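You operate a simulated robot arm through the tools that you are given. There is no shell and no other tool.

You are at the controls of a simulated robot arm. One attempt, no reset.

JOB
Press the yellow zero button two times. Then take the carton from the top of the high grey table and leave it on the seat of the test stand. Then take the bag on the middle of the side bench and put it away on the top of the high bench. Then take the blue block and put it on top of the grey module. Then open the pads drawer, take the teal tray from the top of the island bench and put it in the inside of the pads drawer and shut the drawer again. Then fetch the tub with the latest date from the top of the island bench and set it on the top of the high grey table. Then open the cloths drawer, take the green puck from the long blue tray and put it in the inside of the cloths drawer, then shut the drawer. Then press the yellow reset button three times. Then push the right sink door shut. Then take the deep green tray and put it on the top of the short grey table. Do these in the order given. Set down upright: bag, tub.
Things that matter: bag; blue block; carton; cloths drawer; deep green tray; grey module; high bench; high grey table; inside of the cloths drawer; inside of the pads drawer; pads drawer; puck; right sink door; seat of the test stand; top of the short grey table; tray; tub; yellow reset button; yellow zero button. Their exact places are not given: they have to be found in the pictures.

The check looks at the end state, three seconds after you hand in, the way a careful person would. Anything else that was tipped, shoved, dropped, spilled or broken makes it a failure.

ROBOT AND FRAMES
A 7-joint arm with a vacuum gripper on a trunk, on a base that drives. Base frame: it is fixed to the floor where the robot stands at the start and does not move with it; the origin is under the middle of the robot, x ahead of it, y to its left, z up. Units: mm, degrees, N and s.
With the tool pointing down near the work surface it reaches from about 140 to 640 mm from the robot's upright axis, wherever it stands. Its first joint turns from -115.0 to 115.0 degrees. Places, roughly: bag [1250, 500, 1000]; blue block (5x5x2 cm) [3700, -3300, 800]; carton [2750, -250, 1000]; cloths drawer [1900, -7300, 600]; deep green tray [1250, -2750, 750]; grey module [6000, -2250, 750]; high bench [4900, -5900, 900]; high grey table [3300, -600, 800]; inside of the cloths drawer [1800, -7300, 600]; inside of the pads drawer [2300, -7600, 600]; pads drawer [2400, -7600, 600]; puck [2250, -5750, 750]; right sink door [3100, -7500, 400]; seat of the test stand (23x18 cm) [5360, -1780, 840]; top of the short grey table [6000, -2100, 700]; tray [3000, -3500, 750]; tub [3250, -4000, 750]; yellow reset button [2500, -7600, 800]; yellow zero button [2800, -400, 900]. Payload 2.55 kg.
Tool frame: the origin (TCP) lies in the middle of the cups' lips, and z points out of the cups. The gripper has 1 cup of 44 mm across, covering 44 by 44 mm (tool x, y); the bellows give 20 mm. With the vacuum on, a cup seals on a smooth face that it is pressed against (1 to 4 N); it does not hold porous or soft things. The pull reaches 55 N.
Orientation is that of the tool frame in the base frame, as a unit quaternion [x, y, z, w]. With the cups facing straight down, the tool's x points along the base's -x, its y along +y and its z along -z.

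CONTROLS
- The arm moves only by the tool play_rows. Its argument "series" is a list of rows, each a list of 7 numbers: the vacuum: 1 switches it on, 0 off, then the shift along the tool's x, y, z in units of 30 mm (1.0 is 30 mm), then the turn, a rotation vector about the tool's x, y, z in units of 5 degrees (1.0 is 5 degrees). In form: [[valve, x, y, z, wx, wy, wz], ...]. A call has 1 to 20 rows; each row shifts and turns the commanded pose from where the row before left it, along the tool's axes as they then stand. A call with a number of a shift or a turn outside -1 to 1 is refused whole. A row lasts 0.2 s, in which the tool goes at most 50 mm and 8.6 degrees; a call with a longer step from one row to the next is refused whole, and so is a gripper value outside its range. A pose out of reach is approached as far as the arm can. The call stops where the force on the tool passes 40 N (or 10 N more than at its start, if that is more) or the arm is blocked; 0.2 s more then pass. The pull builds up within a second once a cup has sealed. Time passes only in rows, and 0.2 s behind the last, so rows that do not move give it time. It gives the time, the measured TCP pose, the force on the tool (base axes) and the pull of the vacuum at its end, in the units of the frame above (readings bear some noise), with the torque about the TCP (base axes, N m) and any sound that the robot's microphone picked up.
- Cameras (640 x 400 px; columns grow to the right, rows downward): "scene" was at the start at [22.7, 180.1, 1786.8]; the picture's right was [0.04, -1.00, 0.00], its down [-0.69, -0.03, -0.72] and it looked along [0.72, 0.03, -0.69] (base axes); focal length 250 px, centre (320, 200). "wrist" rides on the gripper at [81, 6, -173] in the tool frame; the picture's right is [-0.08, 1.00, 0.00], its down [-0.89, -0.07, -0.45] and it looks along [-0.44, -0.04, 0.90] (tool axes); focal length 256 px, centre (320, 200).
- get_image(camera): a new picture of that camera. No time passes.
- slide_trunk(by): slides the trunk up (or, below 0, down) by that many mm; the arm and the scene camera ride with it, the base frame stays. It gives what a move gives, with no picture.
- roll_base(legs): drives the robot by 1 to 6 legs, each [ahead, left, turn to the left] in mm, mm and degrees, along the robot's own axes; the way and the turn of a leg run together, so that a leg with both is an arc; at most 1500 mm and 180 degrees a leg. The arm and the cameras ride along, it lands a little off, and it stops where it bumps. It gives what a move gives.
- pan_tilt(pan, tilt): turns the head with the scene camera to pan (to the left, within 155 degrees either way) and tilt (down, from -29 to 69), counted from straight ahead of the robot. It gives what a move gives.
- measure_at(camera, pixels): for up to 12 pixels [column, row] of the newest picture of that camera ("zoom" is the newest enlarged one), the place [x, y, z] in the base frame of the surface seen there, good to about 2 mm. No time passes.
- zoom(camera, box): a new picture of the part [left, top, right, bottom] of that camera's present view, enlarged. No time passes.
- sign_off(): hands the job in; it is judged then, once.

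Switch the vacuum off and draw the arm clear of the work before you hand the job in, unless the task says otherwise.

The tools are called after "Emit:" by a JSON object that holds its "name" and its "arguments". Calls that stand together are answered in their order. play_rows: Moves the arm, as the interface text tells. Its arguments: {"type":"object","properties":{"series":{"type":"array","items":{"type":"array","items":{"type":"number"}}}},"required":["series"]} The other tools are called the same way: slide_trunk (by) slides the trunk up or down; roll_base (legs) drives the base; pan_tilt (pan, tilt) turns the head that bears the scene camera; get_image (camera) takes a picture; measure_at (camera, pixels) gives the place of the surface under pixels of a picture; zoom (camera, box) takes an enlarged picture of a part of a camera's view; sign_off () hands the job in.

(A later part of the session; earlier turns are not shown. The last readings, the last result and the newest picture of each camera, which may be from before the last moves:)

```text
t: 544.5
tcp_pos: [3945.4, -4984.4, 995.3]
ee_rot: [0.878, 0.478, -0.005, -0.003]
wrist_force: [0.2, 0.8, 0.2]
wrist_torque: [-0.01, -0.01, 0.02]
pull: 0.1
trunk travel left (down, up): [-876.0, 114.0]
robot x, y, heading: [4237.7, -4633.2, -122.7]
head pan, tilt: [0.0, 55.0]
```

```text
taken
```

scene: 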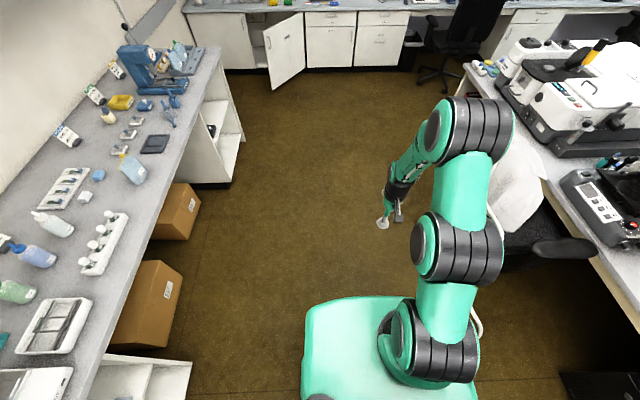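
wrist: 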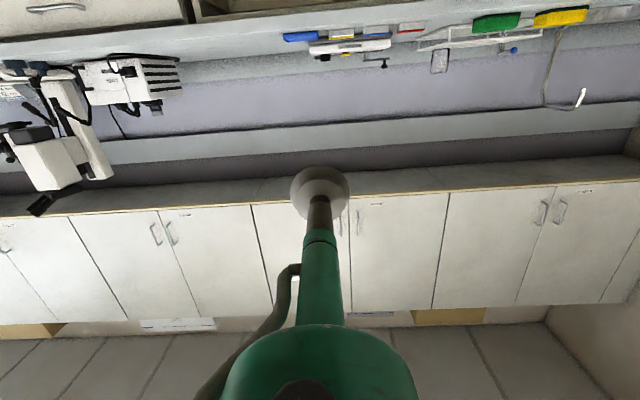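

The tool is straight down again. I turn to face the island and approach the tubs, keeping clear of the chair.

Emit:
{"name": "roll_base", "arguments": {"legs": [[0, 0, -88], [650, -50, 0]]}}

Emit:
{"name": "get_image", "arguments": {"camera": "scene"}}

Emit:
{"name": "get_image", "arguments": {"camera": "wrist"}}

```text
t: 551.9
tcp_pos: [3356.1, -3965.8, 995.3]
ee_rot: [0.962, -0.272, -0.001, -0.005]
wrist_force: [0.0, -0.9, 0.5]
wrist_torque: [0.03, -0.02, 0.02]
pull: 0.0
trunk travel left (down, up): [-876.0, 114.0]
robot x, y, heading: [3718.6, -4247.7, 148.1]
head pan, tilt: [0.0, 55.0]
```

```text
taken
```

scene: 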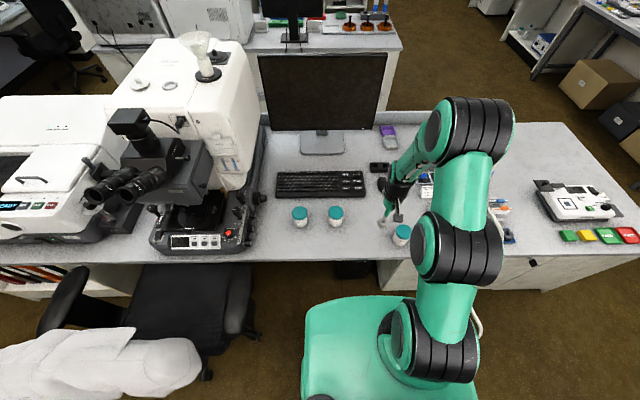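

```text
taken
```

wrist: 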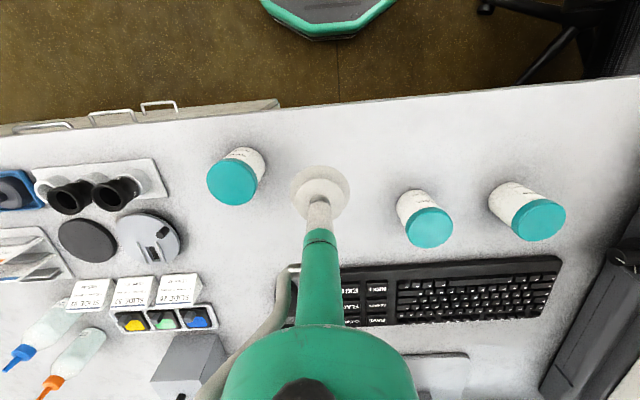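

The middle tub (MAY) is at wrist (428,227) / scene (336,215). I double-check its label and measure the lid.

Emit:
{"name": "zoom", "arguments": {"camera": "scene", "box": [285, 195, 355, 235]}}

Emit:
{"name": "measure_at", "arguments": {"camera": "wrist", "pixels": [[428, 227], [408, 227], [449, 227], [428, 210], [428, 244]]}}

Emit:
{"name": "measure_at", "arguments": {"camera": "scene", "pixels": [[336, 213], [330, 212], [342, 212], [336, 208], [336, 217]]}}

```text
9.14 times, centred on (320, 215) of scene
```

zoom: 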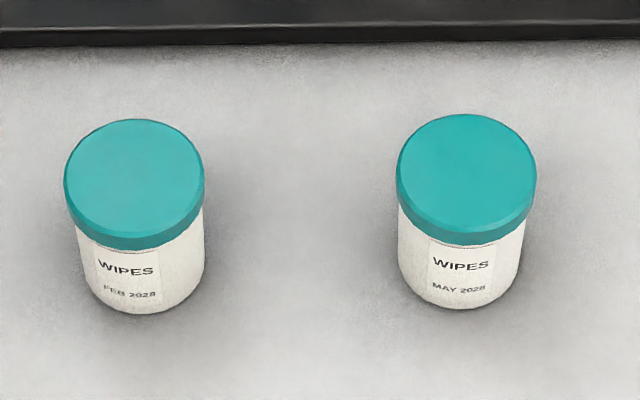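

```text
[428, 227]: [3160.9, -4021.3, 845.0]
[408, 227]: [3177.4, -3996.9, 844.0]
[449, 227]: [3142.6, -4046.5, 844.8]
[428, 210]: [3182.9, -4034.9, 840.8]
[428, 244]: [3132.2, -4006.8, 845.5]
```

```text
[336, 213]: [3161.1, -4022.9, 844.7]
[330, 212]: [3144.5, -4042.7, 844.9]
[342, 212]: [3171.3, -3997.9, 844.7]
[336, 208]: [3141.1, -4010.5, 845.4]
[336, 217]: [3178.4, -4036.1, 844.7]
```

MAY 2028 confirmed; lid centre (3159,-4021.5), z=845. I drive 90 mm closer and move over it.

Emit:
{"name": "roll_base", "arguments": {"legs": [[90, 0, 0]]}}

```text
t: 553.0
tcp_pos: [3277.6, -3918.0, 993.4]
ee_rot: [0.963, -0.271, -0.002, -0.006]
wrist_force: [0.3, -0.3, -0.6]
wrist_torque: [0.01, -0.04, 0.01]
pull: 0.0
trunk travel left (down, up): [-876.0, 114.0]
robot x, y, heading: [3639.4, -4197.1, 148.3]
head pan, tilt: [0.0, 55.0]
```

Emit:
{"name": "play_rows", "arguments": {"series": [[0, -0.316, 1, 0, 0, 0, 0], [0, -0.316, 1, 0, 0, 0, 0], [0, -0.316, 1, 0, 0, 0, 0], [0, -0.316, 1, 0, 0, 0, 0], [0, -0.316, 1, 0, 0, 0, 0], [0, 0, 0, 1, 0, 0, 0], [0, 0, 0, 1, 0, 0, 0], [0, 0, 0, 1, 0, 0, 0], [0, 0, 0, 0, 0, 0, 0], [0, 0, 0, 0, 0, 0, 0]]}}

Emit:
{"name": "get_image", "arguments": {"camera": "wrist"}}

```text
t: 555.2
tcp_pos: [3160.8, -4020.1, 903.0]
ee_rot: [0.962, -0.271, -0.001, -0.006]
wrist_force: [-0.7, 0.1, 0.6]
wrist_torque: [0.0, 0.02, -0.01]
pull: 0.1
trunk travel left (down, up): [-876.0, 114.0]
robot x, y, heading: [3636.5, -4195.0, 148.2]
head pan, tilt: [0.0, 55.0]
```

```text
taken
```

wrist: 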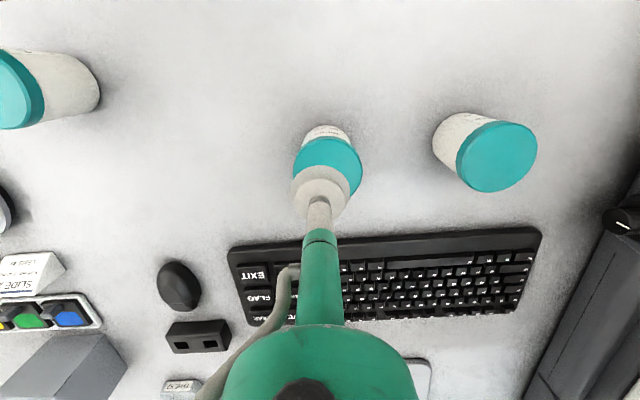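

Emit:
{"name": "measure_at", "arguments": {"camera": "wrist", "pixels": [[296, 165], [359, 168], [327, 142], [327, 155]]}}

```text
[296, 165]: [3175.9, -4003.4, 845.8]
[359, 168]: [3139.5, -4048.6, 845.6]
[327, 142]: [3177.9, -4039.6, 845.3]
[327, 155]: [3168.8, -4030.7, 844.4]
```

I correct 3.5 mm to the left and descend onto the lid with the vacuum on.

Emit:
{"name": "play_rows", "arguments": {"series": [[0, 0, 0.12, 1, 0, 0, 0], [0, 0, 0, 0.6, 0, 0, 0], [1, 0, 0, 0.3, 0, 0, 0], [1, 0, 0, 0.15, 0, 0, 0], [1, 0, 0, 0.1, 0, 0, 0], [1, 0, 0, 0, 0, 0, 0], [1, 0, 0, 0, 0, 0, 0], [1, 0, 0, 0, 0, 0, 0], [1, 0, 0, 0, 0, 0, 0]]}}

```text
t: 557.2
tcp_pos: [3159.1, -4022.4, 838.9]
ee_rot: [0.963, -0.271, -0.003, -0.006]
wrist_force: [1.9, 2.1, 23.2]
wrist_torque: [-0.3, 0.2, 0.0]
pull: 54.3
trunk travel left (down, up): [-876.0, 114.0]
robot x, y, heading: [3636.5, -4199.6, 148.4]
head pan, tilt: [0.0, 55.0]
```

Sealed. I lift the tub 200 mm and look.

Emit:
{"name": "play_rows", "arguments": {"series": [[1, 0, 0, -0.2, 0, 0, 0], [1, 0, 0, -0.4, 0, 0, 0], [1, 0, 0, -1, 0, 0, 0], [1, 0, 0, -1, 0, 0, 0], [1, 0, 0, -1, 0, 0, 0], [1, 0, 0, -1, 0, 0, 0], [1, 0, 0, -1, 0, 0, 0], [1, 0, 0, -1, 0, 0, 0], [1, 0, 0, 0, 0, 0, 0]]}}

Emit:
{"name": "get_image", "arguments": {"camera": "wrist"}}

Emit:
{"name": "get_image", "arguments": {"camera": "scene"}}

```text
t: 559.2
tcp_pos: [3158.3, -4025.4, 1037.2]
ee_rot: [0.962, -0.272, 0.0, -0.006]
wrist_force: [-0.7, 0.6, -0.9]
wrist_torque: [-0.01, -0.03, 0.01]
pull: 54.9
trunk travel left (down, up): [-876.0, 114.0]
robot x, y, heading: [3638.5, -4196.5, 148.3]
head pan, tilt: [0.0, 55.0]
```

```text
taken
```

wrist: 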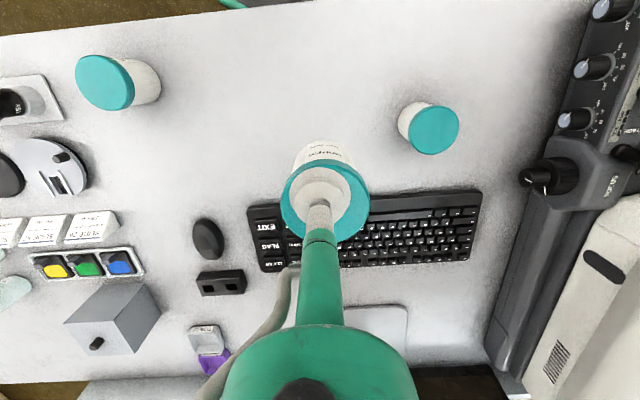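

```text
taken
```

scene: 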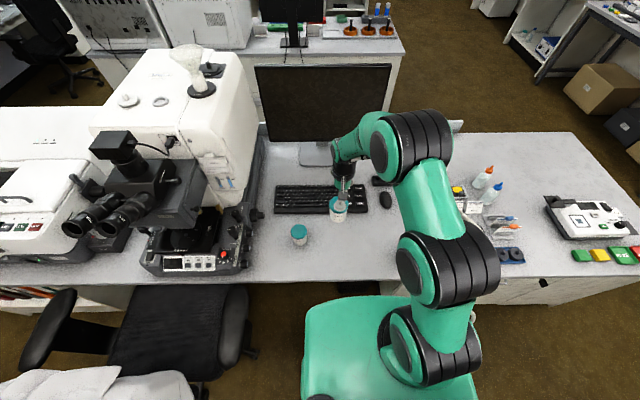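

The tub is held upright. I retract, back off, turn toward the left wall and drive to the high grey table.

Emit:
{"name": "play_rows", "arguments": {"series": [[1, 0.6, -0.6, -0.3, 0, 0, 0], [1, 0.6, -0.6, -0.3, 0, 0, 0], [1, 0.3, -0.6, -0.3, 0, 0, 0], [1, 0, -0.6, 0, 0, 0, 0], [1, 0, -0.6, 0, 0, 0, 0], [1, 0, 0, 0, 0, 0, 0]]}}

Emit:
{"name": "roll_base", "arguments": {"legs": [[-620, 0, 0], [0, 0, -89], [1250, 0, 0]]}}

```text
t: 560.6
tcp_pos: [3242.5, -3973.5, 1064.0]
ee_rot: [0.962, -0.272, -0.001, -0.006]
wrist_force: [-1.2, 0.6, -0.8]
wrist_torque: [0.01, -0.04, 0.01]
pull: 55.0
trunk travel left (down, up): [-876.0, 114.0]
robot x, y, heading: [3639.9, -4199.3, 148.0]
head pan, tilt: [0.0, 55.0]
```

```text
t: 573.8
tcp_pos: [5063.4, -3071.0, 1062.9]
ee_rot: [-0.485, 0.874, -0.004, 0.005]
wrist_force: [-0.6, 0.1, -0.5]
wrist_torque: [-0.03, 0.04, 0.02]
pull: 55.2
trunk travel left (down, up): [-876.0, 114.0]
robot x, y, heading: [4831.9, -3468.8, 57.5]
head pan, tilt: [0.0, 55.0]
```

Emit:
{"name": "roll_base", "arguments": {"legs": [[780, 0, 1], [0, 1350, 0], [0, 1350, 0]]}}

Emit:
{"name": "pan_tilt", "arguments": {"pan": 10, "tilt": 45}}

Emit:
{"name": "get_image", "arguments": {"camera": "scene"}}

```text
t: 590.8
tcp_pos: [3095.6, -1005.6, 1064.9]
ee_rot: [-0.51, 0.86, -0.003, 0.005]
wrist_force: [0.0, -0.5, -1.1]
wrist_torque: [-0.01, 0.02, 0.02]
pull: 54.2
trunk travel left (down, up): [-876.0, 114.0]
robot x, y, heading: [2893.5, -1410.0, 61.0]
head pan, tilt: [0.0, 55.0]
```

```text
t: 591.5
tcp_pos: [3096.5, -1005.3, 1063.0]
ee_rot: [-0.511, 0.86, -0.004, 0.005]
wrist_force: [-0.1, -0.6, -1.5]
wrist_torque: [-0.03, 0.03, -0.02]
pull: 54.8
trunk travel left (down, up): [-876.0, 114.0]
robot x, y, heading: [2891.2, -1414.6, 60.8]
head pan, tilt: [10.0, 45.0]
```

```text
taken
```

scene: 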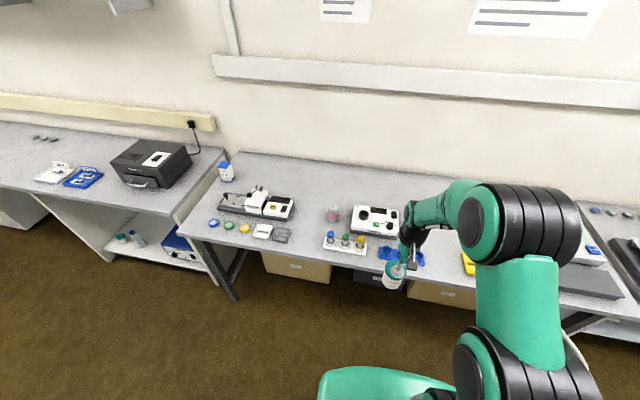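

I zoom on the table to pick a free spot, e.g. around (305,228) between the gauge and the tube or behind.

Emit:
{"name": "zoom", "arguments": {"camera": "scene", "box": [200, 150, 440, 290]}}

Emit:
{"name": "measure_at", "arguments": {"camera": "zoom", "pixels": [[235, 228], [330, 235], [280, 225], [275, 245], [290, 190], [280, 170], [352, 165], [255, 150], [300, 140], [380, 130], [270, 200], [262, 270]]}}

```text
2.67 times, centred on (320, 220) of scene
```

zoom: 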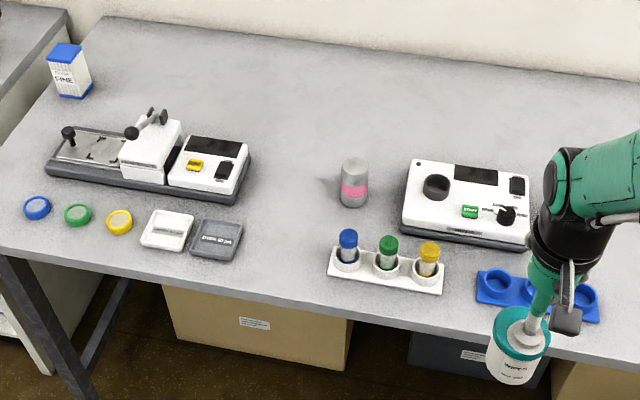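

```text
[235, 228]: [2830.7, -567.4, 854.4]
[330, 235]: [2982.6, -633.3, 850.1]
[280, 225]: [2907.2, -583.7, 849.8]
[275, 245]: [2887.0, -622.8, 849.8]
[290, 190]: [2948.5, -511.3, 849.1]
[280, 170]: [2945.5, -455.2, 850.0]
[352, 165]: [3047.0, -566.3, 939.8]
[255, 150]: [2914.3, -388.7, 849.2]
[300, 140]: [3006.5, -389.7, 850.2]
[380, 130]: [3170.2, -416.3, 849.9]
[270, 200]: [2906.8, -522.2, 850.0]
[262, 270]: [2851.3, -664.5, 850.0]
```

I pick the free spot (2918,-540), between the gauge and the pink tube. I drive 300 ahead and 400 left.

Emit:
{"name": "roll_base", "arguments": {"legs": [[0, 400, -1.8], [290, 0, 0]]}}

Emit:
{"name": "get_image", "arguments": {"camera": "scene"}}

Emit:
{"name": "get_image", "arguments": {"camera": "wrist"}}

```text
t: 595.7
tcp_pos: [2913.7, -559.8, 1063.1]
ee_rot: [-0.49, 0.872, -0.004, 0.005]
wrist_force: [0.1, -0.4, -1.6]
wrist_torque: [-0.03, 0.0, 0.0]
pull: 55.0
trunk travel left (down, up): [-876.0, 114.0]
robot x, y, heading: [2689.4, -955.5, 58.2]
head pan, tilt: [10.0, 45.0]
```

```text
taken
```

scene: 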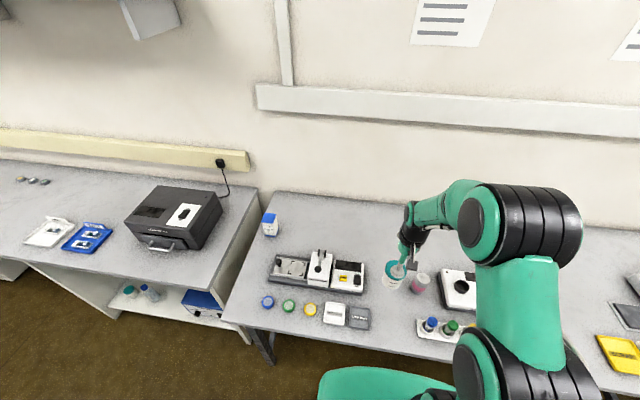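

```text
taken
```

wrist: 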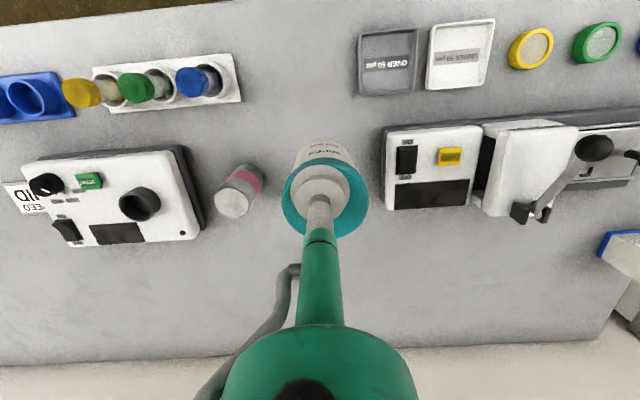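

Emit:
{"name": "measure_at", "arguments": {"camera": "wrist", "pixels": [[252, 172], [232, 205], [385, 180], [385, 130], [360, 95], [240, 100], [320, 130], [270, 200]]}}

```text
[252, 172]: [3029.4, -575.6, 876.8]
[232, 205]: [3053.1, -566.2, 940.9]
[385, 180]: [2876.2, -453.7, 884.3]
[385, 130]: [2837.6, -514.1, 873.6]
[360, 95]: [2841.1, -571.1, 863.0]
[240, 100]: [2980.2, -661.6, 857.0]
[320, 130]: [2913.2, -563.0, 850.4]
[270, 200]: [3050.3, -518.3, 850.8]
```

Clearances are 45 mm or more all around. I lower the tub 120 mm, then feel for the table.

Emit:
{"name": "play_rows", "arguments": {"series": [[1, -0.33, -0.1, 0, 0, 0, 0], [1, 0, 0, 1, 0, 0, 0], [1, 0, 0, 1, 0, 0, 0], [1, 0, 0, 1, 0, 0, 0], [1, 0, 0, 0.7, 0, 0, 0], [1, 0, 0, 0.3, 0, 0, 0], [1, 0, 0, 0, 0, 0, 0], [1, 0, 0, 0, 0, 0, 0]]}}

Emit:
{"name": "play_rows", "arguments": {"series": [[1, 0, 0, 0.1, 0, 0, 0], [1, 0, 0, 0.1, 0, 0, 0], [1, 0, 0, 0, 0, 0, 0]]}}

```text
t: 597.5
tcp_pos: [2922.0, -553.2, 943.2]
ee_rot: [-0.49, 0.872, -0.003, 0.005]
wrist_force: [0.1, -0.5, -1.5]
wrist_torque: [-0.01, 0.0, 0.01]
pull: 54.5
trunk travel left (down, up): [-876.0, 114.0]
robot x, y, heading: [2688.1, -959.0, 58.0]
head pan, tilt: [10.0, 45.0]
```

```text
t: 598.3
tcp_pos: [2922.5, -552.8, 936.8]
ee_rot: [-0.49, 0.872, -0.003, 0.004]
wrist_force: [1.0, -0.7, -1.6]
wrist_torque: [-0.03, -0.01, 0.02]
pull: 54.8
trunk travel left (down, up): [-876.0, 114.0]
robot x, y, heading: [2687.2, -957.1, 58.5]
head pan, tilt: [10.0, 45.0]
```

Emit:
{"name": "play_rows", "arguments": {"series": [[1, 0, 0, 0.07, 0, 0, 0], [1, 0, 0, 0, 0, 0, 0]]}}

Emit:
{"name": "play_rows", "arguments": {"series": [[1, 0, 0, 0.07, 0, 0, 0], [1, 0, 0, 0, 0, 0, 0]]}}

```text
t: 598.9
tcp_pos: [2924.1, -554.4, 935.0]
ee_rot: [-0.49, 0.871, -0.003, 0.005]
wrist_force: [0.5, -1.0, 4.1]
wrist_torque: [0.1, 0.14, 0.04]
pull: 55.5
trunk travel left (down, up): [-876.0, 114.0]
robot x, y, heading: [2690.6, -957.5, 58.4]
head pan, tilt: [10.0, 45.0]
```

```text
t: 599.5
tcp_pos: [2923.4, -553.1, 933.8]
ee_rot: [-0.491, 0.871, -0.003, 0.007]
wrist_force: [0.1, -1.0, 9.7]
wrist_torque: [0.2, 0.26, 0.0]
pull: 54.3
trunk travel left (down, up): [-876.0, 114.0]
robot x, y, heading: [2686.9, -956.7, 58.5]
head pan, tilt: [10.0, 45.0]
```

The tub stands on the table (10 N). I release and lift away.

Emit:
{"name": "play_rows", "arguments": {"series": [[0, 0, 0, 0, 0, 0, 0], [0, 0, 0, 0, 0, 0, 0], [0, 0, 0, 0, 0, 0, 0], [0, 0, 0, 0, 0, 0, 0], [0, 0, 0, 0, 0, 0, 0], [0, 0, 0, -0.1, 0, 0, 0], [0, 0, 0, -0.2, 0, 0, 0], [0, 0, 0, -0.7, 0, 0, 0], [0, 0, 0, -1, 0, 0, 0], [0, 0, 0, -1, 0, 0, 0], [0, 0, 0, -1, 0, 0, 0], [0, 0, 0, -1, 0, 0, 0], [0, 0, 0, 0, 0, 0, 0]]}}

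Emit:
{"name": "get_image", "arguments": {"camera": "scene"}}

Emit:
{"name": "zoom", "arguments": {"camera": "scene", "box": [340, 230, 480, 330]}}

```text
t: 602.3
tcp_pos: [2921.3, -552.8, 1084.1]
ee_rot: [-0.49, 0.872, -0.003, 0.005]
wrist_force: [0.3, -0.8, -0.6]
wrist_torque: [0.03, -0.03, 0.01]
pull: 0.0
trunk travel left (down, up): [-876.0, 114.0]
robot x, y, heading: [2690.7, -955.8, 58.4]
head pan, tilt: [10.0, 45.0]
```

```text
taken
```

scene: 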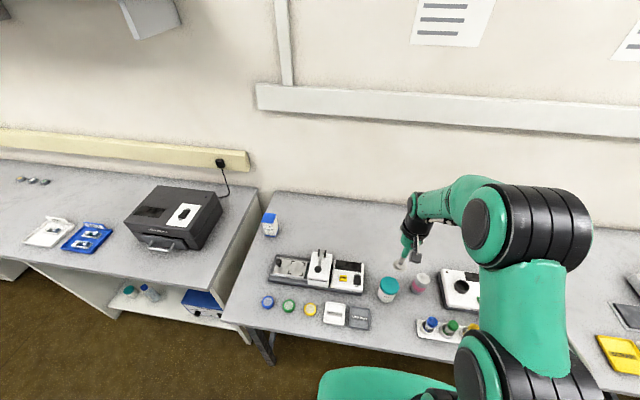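

```text
4.00 times, centred on (410, 280) of scene
```

zoom: 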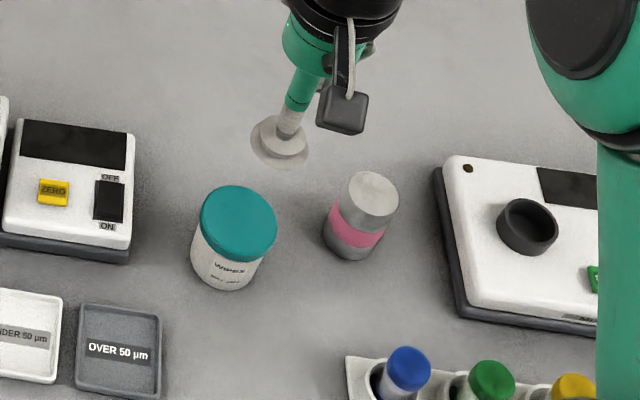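

The tub stands upright. Next the cloths drawer: I back off, return along the aisle to the passage and turn around.

Emit:
{"name": "roll_base", "arguments": {"legs": [[-280, 0, 0], [0, -1070, 0.5], [0, -1070, 0], [0, -1070, 0]]}}

```text
t: 619.3
tcp_pos: [5485.2, -2371.3, 1084.2]
ee_rot: [-0.505, 0.863, -0.003, 0.005]
wrist_force: [-0.1, 0.2, -0.1]
wrist_torque: [0.0, 0.01, 0.03]
pull: 0.1
trunk travel left (down, up): [-876.0, 114.0]
robot x, y, heading: [5266.2, -2781.7, 60.3]
head pan, tilt: [10.0, 45.0]
```

Emit:
{"name": "roll_base", "arguments": {"legs": [[0, 0, 178.6], [1450, 70, 0], [1450, 0, 0]]}}

```text
t: 641.0
tcp_pos: [3787.7, -5839.3, 1083.7]
ee_rot: [0.858, 0.513, -0.005, -0.003]
wrist_force: [0.3, 0.0, 0.6]
wrist_torque: [0.01, 0.01, -0.02]
pull: 0.0
trunk travel left (down, up): [-876.0, 114.0]
robot x, y, heading: [3997.1, -5423.2, -118.7]
head pan, tilt: [10.0, 45.0]
```

Emit:
{"name": "roll_base", "arguments": {"legs": [[0, 0, -2.4], [900, -300, 0]]}}

Emit:
{"name": "pan_tilt", "arguments": {"pan": -35, "tilt": 40}}

Emit:
{"name": "get_image", "arguments": {"camera": "scene"}}

```text
t: 646.3
tcp_pos: [3052.8, -6442.4, 1084.5]
ee_rot: [0.869, 0.495, -0.004, -0.003]
wrist_force: [-0.9, -0.3, -0.6]
wrist_torque: [-0.02, -0.03, -0.01]
pull: 0.0
trunk travel left (down, up): [-876.0, 114.0]
robot x, y, heading: [3280.5, -6037.7, -120.9]
head pan, tilt: [10.0, 45.0]
```

```text
t: 647.4
tcp_pos: [3053.8, -6442.9, 1084.1]
ee_rot: [0.869, 0.495, -0.006, -0.003]
wrist_force: [-0.6, -0.5, -0.9]
wrist_torque: [-0.01, 0.0, -0.01]
pull: 0.1
trunk travel left (down, up): [-876.0, 114.0]
robot x, y, heading: [3277.7, -6032.4, -120.9]
head pan, tilt: [-35.0, 40.0]
```

```text
taken
```

scene: 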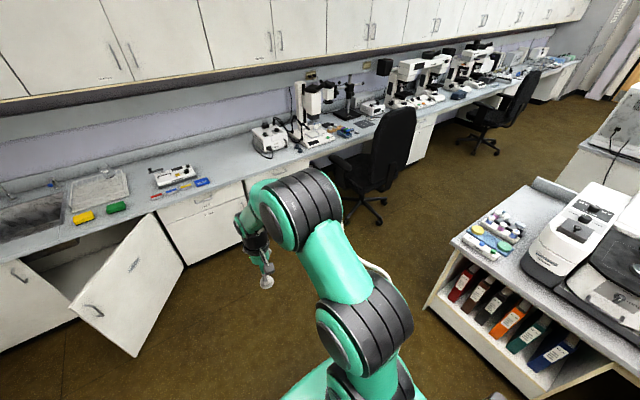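

I measure the chair, the island's end and the tray with the pucks at (490,235).

Emit:
{"name": "measure_at", "arguments": {"camera": "scene", "pixels": [[380, 222], [345, 222], [336, 175], [400, 150], [425, 305], [530, 395], [450, 240], [495, 235], [480, 245], [225, 210], [300, 150], [540, 185]]}}

Emit:
{"name": "zoom", "arguments": {"camera": "scene", "box": [440, 195, 550, 270]}}

```text
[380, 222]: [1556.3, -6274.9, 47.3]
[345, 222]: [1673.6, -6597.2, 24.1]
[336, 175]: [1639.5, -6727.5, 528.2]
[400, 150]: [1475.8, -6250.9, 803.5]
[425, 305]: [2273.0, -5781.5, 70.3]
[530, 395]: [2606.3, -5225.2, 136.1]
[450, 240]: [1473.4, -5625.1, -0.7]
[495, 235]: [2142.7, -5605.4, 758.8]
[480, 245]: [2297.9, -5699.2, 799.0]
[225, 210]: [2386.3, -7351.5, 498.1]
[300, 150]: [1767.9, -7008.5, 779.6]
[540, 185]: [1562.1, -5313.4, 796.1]
```

```text
5.33 times, centred on (495, 232) of scene
```

zoom: 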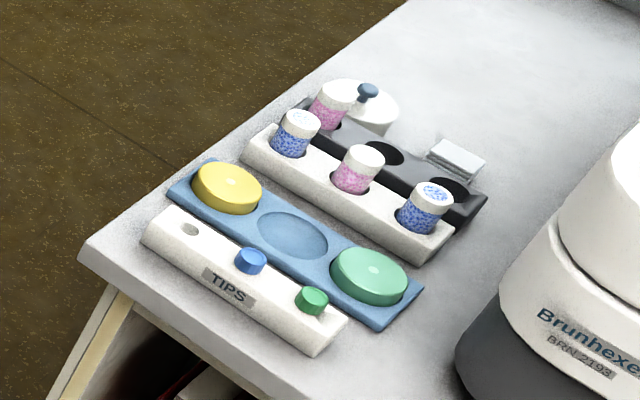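

The green puck is at zoom (370,275) on the long blue tray. Now I go in front of the cloths drawer and tilt the tool to horizontal.

Emit:
{"name": "roll_base", "arguments": {"legs": [[780, -420, 0]]}}

Emit:
{"name": "pan_tilt", "arguments": {"pan": 0, "tilt": 45}}

Emit:
{"name": "get_image", "arguments": {"camera": "scene"}}

Emit:
{"name": "play_rows", "arguments": {"series": [[0, 0, 0, 1, 0, 0, 0], [0, 0, 0, 1, 0, 0, 0], [0, 0, 0, 1, 0, 0, 0], [0, 0, 0, 1, 0, 0, 0], [0, -0.5, 0, 0.6, 0, -1, 0], [0, -0.5, 0, 0, 0, -1, 0], [0, -0.5, 0, 0, 0, -1, 0], [0, 0, 0, 0, 0, -1, 0], [0, 0, 0, 0, 0, -1, 0], [0, 0, 0, 0, 0, -1, 0], [0, 0, 0, 0, 0, -1, 0], [0, 0, 0, 0, 0, -1, 0], [0, 0, 0, 0, 0, -1, 0], [0, 0, 0, 0, 0, 0, 0]]}}

```text
t: 652.2
tcp_pos: [2266.6, -6902.0, 1084.2]
ee_rot: [0.872, 0.489, -0.005, -0.003]
wrist_force: [0.3, 0.0, 0.5]
wrist_torque: [0.01, 0.0, -0.02]
pull: 0.0
trunk travel left (down, up): [-876.0, 114.0]
robot x, y, heading: [2498.9, -6501.6, -121.9]
head pan, tilt: [-35.0, 40.0]
```

```text
t: 653.2
tcp_pos: [2265.9, -6901.7, 1084.5]
ee_rot: [0.873, 0.488, -0.005, -0.003]
wrist_force: [0.2, 0.4, 0.4]
wrist_torque: [0.0, -0.02, -0.04]
pull: 0.0
trunk travel left (down, up): [-876.0, 114.0]
robot x, y, heading: [2494.8, -6502.9, -121.9]
head pan, tilt: [0.0, 45.0]
```

```text
taken
```

scene: 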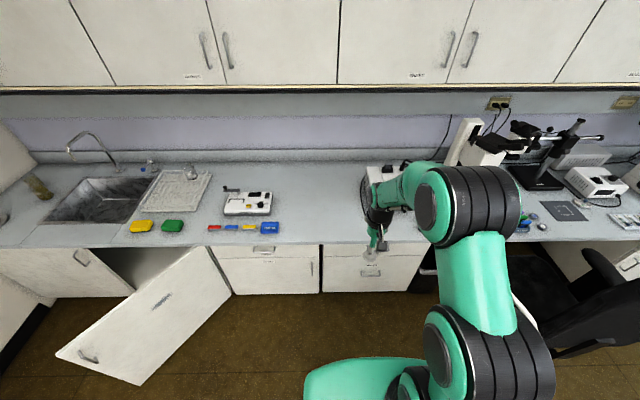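

```text
t: 656.2
tcp_pos: [2241.7, -6940.2, 949.9]
ee_rot: [0.804, 0.452, -0.34, 0.184]
wrist_force: [-1.0, 0.1, 0.0]
wrist_torque: [0.01, 0.0, -0.01]
pull: 0.1
out of reach, approached as far as the arm can: row 10
trunk travel left (down, up): [-876.0, 114.0]
robot x, y, heading: [2500.4, -6495.9, -121.9]
head pan, tilt: [0.0, 45.0]
```

Emit:
{"name": "play_rows", "arguments": {"series": [[0, 0, 0, 0, 0, -1, 0], [0, 0, 0, 0, 0, -1, 0], [0, 0, 0, 0, 0, -1, 0], [0, 0, 0, 0, 0, -1, 0], [0, 0, 0, 0, 0, -1, 0], [0, 0, 0, 0, 0, -1, 0], [0, 0, 0, 0, 0, -1, 0], [0, 0, 0, 0, 0, -1, 0], [0, 0, 0, 0, 0, -1, 0], [0, 0, 0, 0, 0, 0, 0]]}}

Emit:
{"name": "get_image", "arguments": {"camera": "scene"}}

Emit:
{"name": "zoom", "arguments": {"camera": "scene", "box": [310, 230, 440, 300]}}

```text
t: 658.4
tcp_pos: [2241.2, -6939.1, 950.9]
ee_rot: [-0.613, -0.347, 0.621, -0.343]
wrist_force: [-0.3, 0.6, -0.1]
wrist_torque: [0.04, -0.01, 0.0]
pull: 0.0
trunk travel left (down, up): [-876.0, 114.0]
robot x, y, heading: [2499.5, -6496.5, -121.5]
head pan, tilt: [0.0, 45.0]
```

```text
taken
```

scene: 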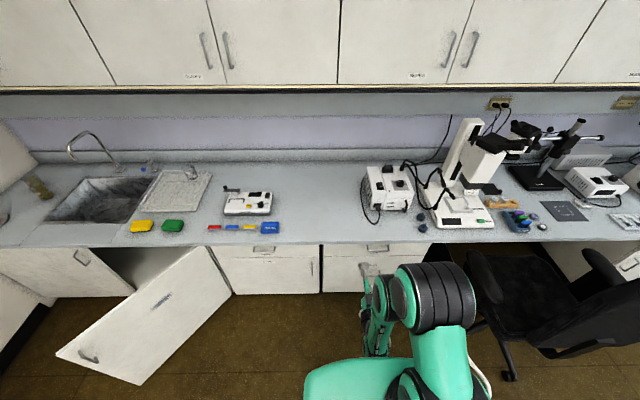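

```text
4.92 times, centred on (375, 265) of scene
```

zoom: 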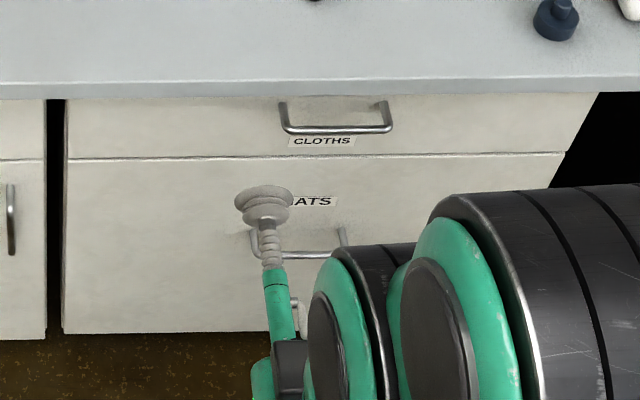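

I measure the cloths drawer front and handle.

Emit:
{"name": "measure_at", "arguments": {"camera": "zoom", "pixels": [[200, 125], [150, 125], [85, 125], [283, 125], [390, 125], [450, 130], [540, 130], [200, 150], [200, 105], [200, 85]]}}

```text
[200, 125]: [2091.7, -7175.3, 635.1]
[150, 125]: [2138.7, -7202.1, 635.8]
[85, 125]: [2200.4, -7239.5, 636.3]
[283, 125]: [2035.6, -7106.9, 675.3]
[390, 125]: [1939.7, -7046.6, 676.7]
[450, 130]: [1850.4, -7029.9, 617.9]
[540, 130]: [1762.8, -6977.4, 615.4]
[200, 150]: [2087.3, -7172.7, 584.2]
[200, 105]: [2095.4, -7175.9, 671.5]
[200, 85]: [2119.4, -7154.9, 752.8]
```

The suction spot will be (2100,-7180,640), left of the handle; the tool is already in line. I lower the trunk 309 mm and drive 210 forward.

Emit:
{"name": "slide_trunk", "arguments": {"by": -309}}

Emit:
{"name": "roll_base", "arguments": {"legs": [[210, 0, 0]]}}

Emit:
{"name": "get_image", "arguments": {"camera": "scene"}}

Emit:
{"name": "zoom", "arguments": {"camera": "scene", "box": [290, 200, 450, 300]}}

```text
t: 661.5
tcp_pos: [2241.6, -6940.2, 642.0]
ee_rot: [-0.613, -0.348, 0.621, -0.343]
wrist_force: [0.2, 0.2, 0.1]
wrist_torque: [-0.03, -0.02, 0.02]
pull: 0.1
trunk travel left (down, up): [-567.0, 423.0]
robot x, y, heading: [2500.3, -6498.4, -121.9]
head pan, tilt: [0.0, 45.0]
```

```text
t: 663.1
tcp_pos: [2132.1, -7115.3, 640.7]
ee_rot: [-0.612, -0.349, 0.621, -0.343]
wrist_force: [0.7, -0.2, 0.1]
wrist_torque: [0.02, -0.01, 0.02]
pull: 0.1
trunk travel left (down, up): [-567.0, 423.0]
robot x, y, heading: [2392.8, -6676.9, -121.8]
head pan, tilt: [0.0, 45.0]
```

```text
taken
```

scene: 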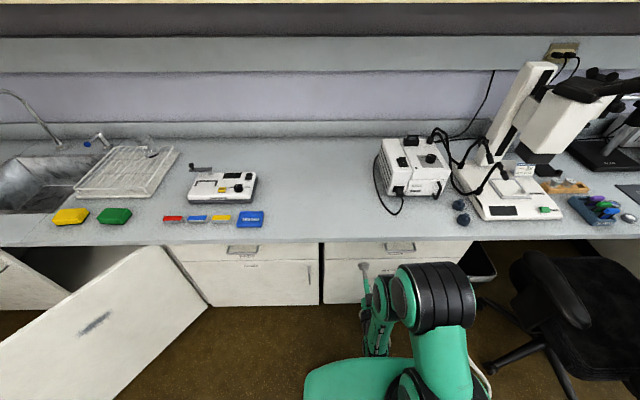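

```text
4.00 times, centred on (370, 250) of scene
```

zoom: 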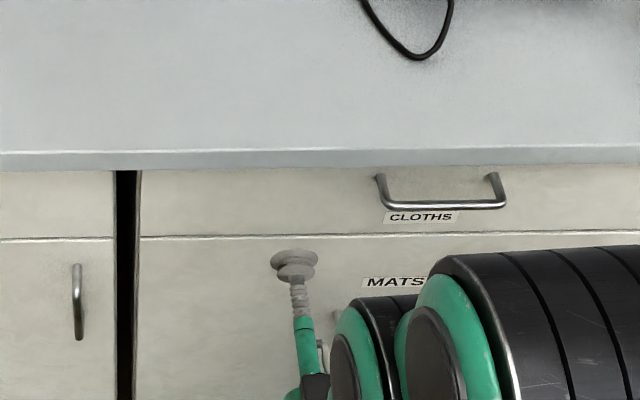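

The face is 72 mm ahead. I advance and seal.

Emit:
{"name": "play_rows", "arguments": {"series": [[0, 0, 0, 1, 0, 0, 0], [0, 0, 0, 1, 0, 0, 0], [1, 0, 0, 0.3, 0, 0, 0], [1, 0, 0, 0.15, 0, 0, 0], [1, 0, 0, 0.1, 0, 0, 0], [1, 0, 0, 0, 0, 0, 0], [1, 0, 0, 0, 0, 0, 0], [1, 0, 0, 0, 0, 0, 0]]}}

```text
t: 664.9
tcp_pos: [2092.9, -7179.4, 644.5]
ee_rot: [-0.612, -0.347, 0.622, -0.344]
wrist_force: [12.3, 10.1, 12.6]
wrist_torque: [0.29, -0.44, 0.3]
pull: 55.0
trunk travel left (down, up): [-567.0, 423.0]
robot x, y, heading: [2389.9, -6675.6, -121.8]
head pan, tilt: [0.0, 45.0]
```

Sealed. I pull 70 mm with the arm (slightly up to relax), then more with the base.

Emit:
{"name": "play_rows", "arguments": {"series": [[1, -0.08, -0.01, -0.3, 0, 0, 0], [1, -0.02, -0.01, -0.5, 0, 0, 0], [1, 0, -0.013, -0.8, 0, 0, 0], [1, 0, -0.013, -0.8, 0, 0, 0], [1, 0, 0, 0, 0, 0, 0]]}}

Emit:
{"name": "roll_base", "arguments": {"legs": [[-60, -1.2, 0]]}}

Emit:
{"name": "roll_base", "arguments": {"legs": [[-60, -1.2, 0]]}}

```text
t: 666.1
tcp_pos: [2130.4, -7115.9, 643.6]
ee_rot: [-0.615, -0.348, 0.62, -0.342]
wrist_force: [7.3, -2.5, -4.1]
wrist_torque: [-0.02, 0.06, 0.23]
pull: 55.3
trunk travel left (down, up): [-567.0, 423.0]
robot x, y, heading: [2392.7, -6674.7, -121.9]
head pan, tilt: [0.0, 45.0]
```

```text
t: 667.1
tcp_pos: [2160.5, -7065.1, 644.2]
ee_rot: [-0.614, -0.348, 0.619, -0.343]
wrist_force: [5.5, -4.4, -9.8]
wrist_torque: [-0.02, 0.08, 0.11]
pull: 55.2
trunk travel left (down, up): [-567.0, 423.0]
robot x, y, heading: [2418.0, -6623.8, -121.7]
head pan, tilt: [0.0, 45.0]
```

```text
t: 668.1
tcp_pos: [2191.2, -7013.4, 644.4]
ee_rot: [-0.615, -0.348, 0.62, -0.343]
wrist_force: [2.8, -2.1, -3.9]
wrist_torque: [0.04, 0.09, 0.06]
pull: 54.9
trunk travel left (down, up): [-567.0, 423.0]
robot x, y, heading: [2450.5, -6569.6, -121.8]
head pan, tilt: [0.0, 45.0]
```

Emit:
{"name": "roll_base", "arguments": {"legs": [[-60, -1, 0]]}}

Emit:
{"name": "roll_base", "arguments": {"legs": [[-60, -1, 0]]}}

Emit:
{"name": "get_image", "arguments": {"camera": "scene"}}

Emit:
{"name": "zoom", "arguments": {"camera": "scene", "box": [280, 190, 480, 300]}}

```text
t: 669.0
tcp_pos: [2221.1, -6963.3, 643.1]
ee_rot: [-0.615, -0.347, 0.62, -0.342]
wrist_force: [0.3, -1.9, -1.7]
wrist_torque: [-0.01, 0.08, 0.04]
pull: 55.0
trunk travel left (down, up): [-567.0, 423.0]
robot x, y, heading: [2484.0, -6523.8, -121.7]
head pan, tilt: [0.0, 45.0]
```

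```text
t: 670.0
tcp_pos: [2252.5, -6911.9, 644.9]
ee_rot: [-0.615, -0.348, 0.619, -0.343]
wrist_force: [-0.8, -0.6, -1.4]
wrist_torque: [-0.03, 0.03, 0.05]
pull: 54.7
trunk travel left (down, up): [-567.0, 423.0]
robot x, y, heading: [2514.8, -6465.8, -121.9]
head pan, tilt: [0.0, 45.0]
```

```text
taken
```

scene: 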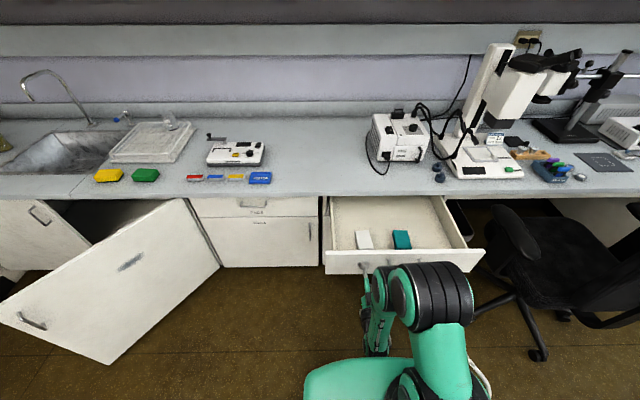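

```text
3.20 times, centred on (380, 245) of scene
```

zoom: 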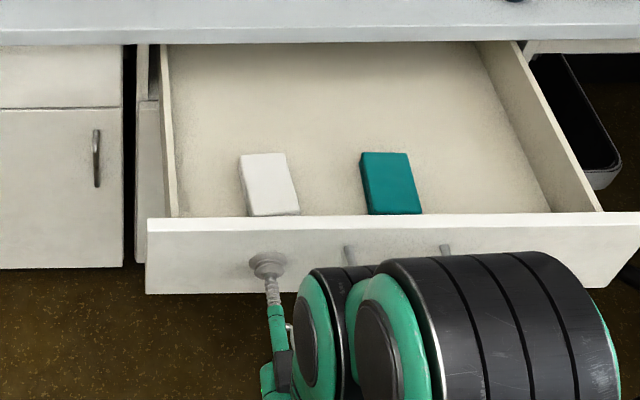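

The cloths drawer is open about 310 mm with plenty of free floor. I release the cup and retreat, raise the trunk.

Emit:
{"name": "play_rows", "arguments": {"series": [[0, 0, 0, 0, 0, 0, 0], [0, 0, 0, 0, 0, 0, 0], [0, 0, 0, 0, 0, 0, 0], [0, 0, 0, 0, 0, 0, 0], [0, 0, 0, 0, 0, 0, 0], [0, 0, 0, -0.1, 0, 0, 0], [0, 0, 0, -0.3, 0, 0, 0], [0, 0, 0, -0.6, 0, 0, 0], [0, 0, 0, 0, 0, 0, 0]]}}

Emit:
{"name": "roll_base", "arguments": {"legs": [[-200, 0, 0]]}}

Emit:
{"name": "slide_trunk", "arguments": {"by": 309}}

```text
t: 672.0
tcp_pos: [2267.1, -6886.9, 642.3]
ee_rot: [-0.614, -0.349, 0.619, -0.343]
wrist_force: [0.9, 0.1, 0.4]
wrist_torque: [-0.02, -0.01, 0.02]
pull: 0.1
trunk travel left (down, up): [-567.0, 423.0]
robot x, y, heading: [2512.8, -6468.9, -122.0]
head pan, tilt: [0.0, 45.0]
```

```text
t: 673.6
tcp_pos: [2372.5, -6716.8, 642.6]
ee_rot: [-0.614, -0.349, 0.619, -0.344]
wrist_force: [-0.9, 0.0, -1.0]
wrist_torque: [0.01, -0.01, 0.02]
pull: 0.0
trunk travel left (down, up): [-567.0, 423.0]
robot x, y, heading: [2617.4, -6301.9, -122.0]
head pan, tilt: [0.0, 45.0]
```

```text
t: 676.7
tcp_pos: [2371.5, -6717.4, 952.5]
ee_rot: [-0.614, -0.349, 0.619, -0.343]
wrist_force: [-0.4, 0.7, 0.5]
wrist_torque: [0.0, 0.01, 0.0]
pull: 0.0
trunk travel left (down, up): [-876.0, 114.0]
robot x, y, heading: [2617.6, -6298.3, -122.1]
head pan, tilt: [0.0, 45.0]
```

I raise the tool 60 mm and tilt it back down.

Emit:
{"name": "play_rows", "arguments": {"series": [[0, -1, 0, 0, 0, 0, 0], [0, -1, 0, 0, 0, 0, 0], [0, 0, 0, 0, 0, 1, 0], [0, 0, 0, 0, 0, 1, 0], [0, 0, 0, 0, 0, 1, 0], [0, 0, 0, 0, 0, 1, 0], [0, 0, 0, 0, 0, 1, 0], [0, 0, 0, 0, 0, 1, 0], [0, 0, 0, 0, 0, 1, 0], [0, 0, 0, 0, 0, 1, 0], [0, 0, 0, 0, 0, 1, 0], [0, 0, 0, 0, 0, 0, 0]]}}

Emit:
{"name": "play_rows", "arguments": {"series": [[0, 0, 0, 0, 0, 1, 0], [0, 0, 0, 0, 0, 1, 0], [0, 0, 0, 0, 0, 1, 0], [0, 0, 0, 0, 0, 1, 0], [0, 0, 0, 0, 0, 1, 0], [0, 0, 0, 0, 0, 1, 0], [0, 0, 0, 0, 0, 1, 0], [0, 0, 0, 0, 0, 1, 0], [0, 0, 0, 0, 0, 1, 0], [0, 0, 0, 0, 0, 0, 0]]}}

```text
t: 679.3
tcp_pos: [2372.4, -6717.7, 1011.6]
ee_rot: [0.804, 0.454, -0.337, 0.184]
wrist_force: [0.9, -0.4, 0.1]
wrist_torque: [0.0, -0.01, 0.04]
pull: 0.2
trunk travel left (down, up): [-876.0, 114.0]
robot x, y, heading: [2620.2, -6298.7, -121.6]
head pan, tilt: [0.0, 45.0]
```

```text
t: 681.5
tcp_pos: [2376.4, -6722.3, 1012.2]
ee_rot: [0.87, 0.492, -0.026, 0.019]
wrist_force: [-0.6, 0.1, -0.4]
wrist_torque: [-0.01, 0.0, 0.07]
pull: 0.0
out of reach, approached as far as the arm can: row 6
trunk travel left (down, up): [-876.0, 114.0]
robot x, y, heading: [2617.5, -6299.2, -121.7]
head pan, tilt: [0.0, 45.0]
```

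Emit:
{"name": "play_rows", "arguments": {"series": [[0, 0, 0, 0, 0.1, 0.73, 0], [0, 0, 0, 0, 0, 0, 0], [0, 0, 0, 0, 0, 0, 0]]}}

Emit:
{"name": "pan_tilt", "arguments": {"pan": -100, "tilt": 45}}

Emit:
{"name": "get_image", "arguments": {"camera": "scene"}}

```text
t: 682.3
tcp_pos: [2376.0, -6724.2, 1013.6]
ee_rot: [0.87, 0.492, -0.001, 0.0]
wrist_force: [-0.2, 0.0, 0.1]
wrist_torque: [0.0, -0.01, 0.0]
pull: 0.1
trunk travel left (down, up): [-876.0, 114.0]
robot x, y, heading: [2620.6, -6295.2, -121.5]
head pan, tilt: [0.0, 45.0]
```

```text
t: 684.0
tcp_pos: [2376.0, -6722.6, 1013.6]
ee_rot: [0.87, 0.493, -0.001, 0.0]
wrist_force: [-0.1, -0.2, -0.2]
wrist_torque: [-0.05, 0.02, 0.06]
pull: 0.0
trunk travel left (down, up): [-876.0, 114.0]
robot x, y, heading: [2617.1, -6300.0, -121.5]
head pan, tilt: [-100.0, 45.0]
```

```text
taken
```

scene: 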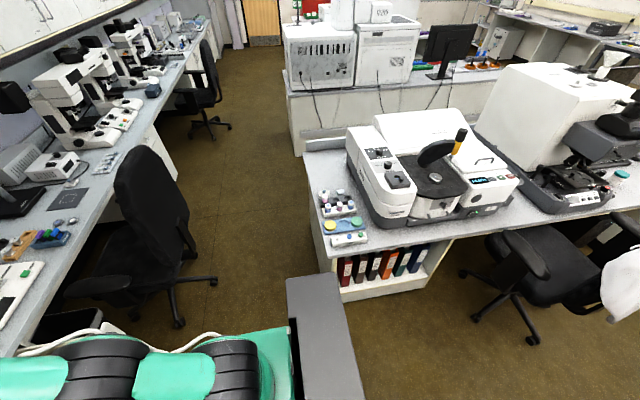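

Tool is straight down. I measure the green puck at (357,221) on the blue tray.

Emit:
{"name": "zoom", "arguments": {"camera": "scene", "box": [305, 180, 385, 255]}}

Emit:
{"name": "measure_at", "arguments": {"camera": "scene", "pixels": [[357, 221], [353, 221], [361, 221], [357, 218], [330, 226], [343, 224], [350, 240], [320, 250], [365, 250], [340, 190]]}}

```text
5.33 times, centred on (345, 218) of scene
```

zoom: 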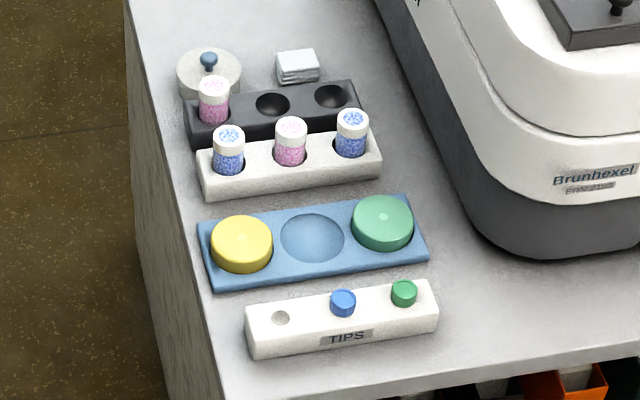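

```text
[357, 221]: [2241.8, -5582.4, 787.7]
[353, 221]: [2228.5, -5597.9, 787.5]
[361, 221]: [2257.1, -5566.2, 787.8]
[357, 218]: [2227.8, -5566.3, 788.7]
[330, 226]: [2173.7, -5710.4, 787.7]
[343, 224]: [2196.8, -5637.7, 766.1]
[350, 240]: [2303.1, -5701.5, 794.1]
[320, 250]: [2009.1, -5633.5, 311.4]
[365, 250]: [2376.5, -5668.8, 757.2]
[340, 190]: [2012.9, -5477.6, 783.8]
```

The puck's centre is about (2242,-5582), top z=788. I turn toward it, away from the chairs, and approach the island's corner diagonally.

Emit:
{"name": "measure_at", "arguments": {"camera": "zoom", "pixels": [[470, 215], [450, 180], [430, 100], [500, 110], [560, 60], [390, 20], [520, 250], [383, 217], [352, 222], [414, 222]]}}

Emit:
{"name": "roll_base", "arguments": {"legs": [[0, 0, -129.7]]}}

Emit:
{"name": "roll_base", "arguments": {"legs": [[240, 120, 0]]}}

Emit:
{"name": "pan_tilt", "arguments": {"pan": 0, "tilt": 55}}

Emit:
{"name": "get_image", "arguments": {"camera": "scene"}}

Emit:
{"name": "get_image", "arguments": {"camera": "wrist"}}

```text
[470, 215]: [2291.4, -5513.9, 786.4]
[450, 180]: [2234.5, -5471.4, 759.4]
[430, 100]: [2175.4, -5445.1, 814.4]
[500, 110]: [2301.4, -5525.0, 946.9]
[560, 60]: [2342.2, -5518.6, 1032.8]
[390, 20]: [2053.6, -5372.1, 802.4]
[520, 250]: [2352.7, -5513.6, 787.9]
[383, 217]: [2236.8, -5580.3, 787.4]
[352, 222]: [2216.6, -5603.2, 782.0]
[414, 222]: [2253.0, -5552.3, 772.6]
```

```text
t: 689.9
tcp_pos: [2469.8, -5833.7, 1012.8]
ee_rot: [0.801, -0.598, 0.0, -0.002]
wrist_force: [0.5, 0.0, 0.0]
wrist_torque: [0.02, -0.02, 0.01]
pull: 0.0
trunk travel left (down, up): [-876.0, 114.0]
robot x, y, heading: [2616.1, -6297.8, 105.7]
head pan, tilt: [-100.0, 45.0]
```

```text
t: 691.9
tcp_pos: [2283.0, -5631.9, 1013.0]
ee_rot: [0.802, -0.597, -0.001, -0.001]
wrist_force: [0.5, -0.3, 0.3]
wrist_torque: [0.0, -0.03, -0.01]
pull: 0.2
trunk travel left (down, up): [-876.0, 114.0]
robot x, y, heading: [2430.3, -6098.0, 105.9]
head pan, tilt: [-100.0, 45.0]
```

```text
t: 693.6
tcp_pos: [2283.1, -5632.2, 1013.2]
ee_rot: [0.802, -0.597, 0.0, -0.001]
wrist_force: [0.0, -0.2, 0.2]
wrist_torque: [0.01, -0.01, -0.02]
pull: 0.0
trunk travel left (down, up): [-876.0, 114.0]
robot x, y, heading: [2433.0, -6099.7, 105.9]
head pan, tilt: [0.0, 55.0]
```

```text
taken
```

scene: 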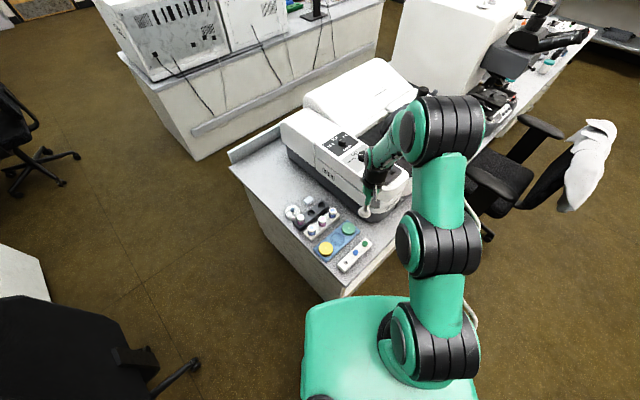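

```text
taken
```

wrist: 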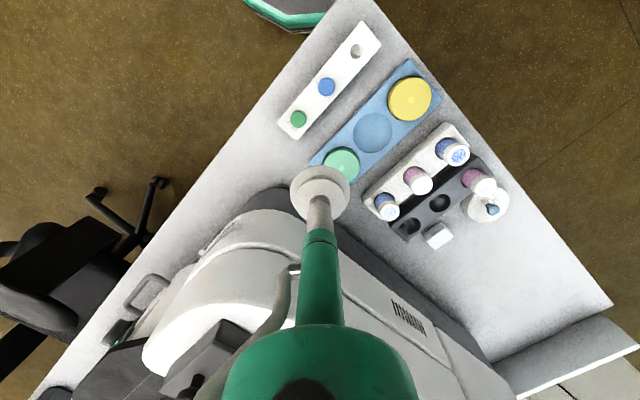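

Puck visible at (342,160). I measure it from the wrist view and then move over it.

Emit:
{"name": "measure_at", "arguments": {"camera": "wrist", "pixels": [[342, 160], [325, 160], [358, 160], [342, 150], [315, 235], [270, 250], [300, 215], [370, 130]]}}

Emit:
{"name": "play_rows", "arguments": {"series": [[0, -0.67, 0.3, 0, 0, 0, 0], [0, -0.67, 0.3, 0, 0, 0, 0], [0, -0.67, 0.3, 0, 0, 0, 0], [0, 0, 0, 0, 0, 0, 0], [0, 0, 0, 0, 0, 0, 0]]}}

Emit:
{"name": "get_image", "arguments": {"camera": "wrist"}}

```text
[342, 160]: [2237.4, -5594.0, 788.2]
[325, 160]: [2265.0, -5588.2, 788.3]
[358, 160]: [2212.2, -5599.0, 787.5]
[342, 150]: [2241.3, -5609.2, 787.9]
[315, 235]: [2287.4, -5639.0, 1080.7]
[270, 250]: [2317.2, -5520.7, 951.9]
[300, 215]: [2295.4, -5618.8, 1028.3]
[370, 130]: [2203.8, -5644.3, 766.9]
```

```text
t: 694.8
tcp_pos: [2237.7, -5579.5, 1014.2]
ee_rot: [0.801, -0.598, 0.0, -0.001]
wrist_force: [-0.1, -0.1, 0.4]
wrist_torque: [0.05, 0.0, 0.03]
pull: 0.0
trunk travel left (down, up): [-876.0, 114.0]
robot x, y, heading: [2434.4, -6098.1, 105.8]
head pan, tilt: [0.0, 55.0]
```

```text
taken
```

wrist: 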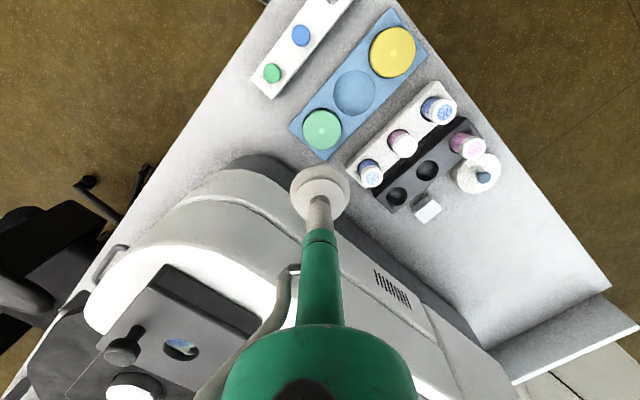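

Emit:
{"name": "measure_at", "arguments": {"camera": "wrist", "pixels": [[305, 131], [340, 129], [322, 113], [322, 147], [322, 130], [290, 190], [345, 205], [300, 170]]}}

Emit:
{"name": "zoom", "arguments": {"camera": "scene", "box": [280, 90, 440, 290]}}

```text
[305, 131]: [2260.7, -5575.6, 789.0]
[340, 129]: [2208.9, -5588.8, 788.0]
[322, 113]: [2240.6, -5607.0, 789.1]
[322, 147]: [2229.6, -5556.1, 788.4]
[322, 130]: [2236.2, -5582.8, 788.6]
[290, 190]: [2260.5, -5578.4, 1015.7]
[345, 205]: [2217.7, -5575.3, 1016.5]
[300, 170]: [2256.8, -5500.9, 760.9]
```

```text
2.00 times, centred on (360, 190) of scene
```

zoom: 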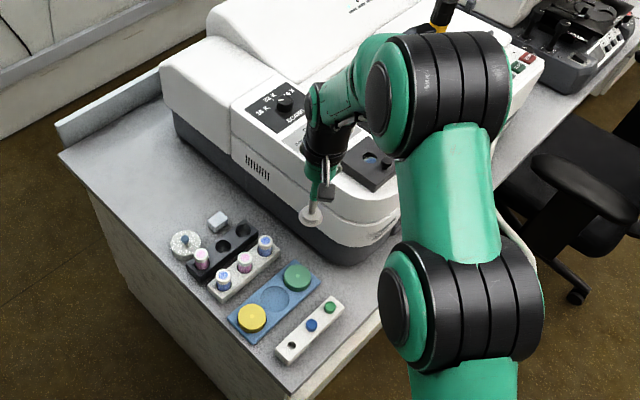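

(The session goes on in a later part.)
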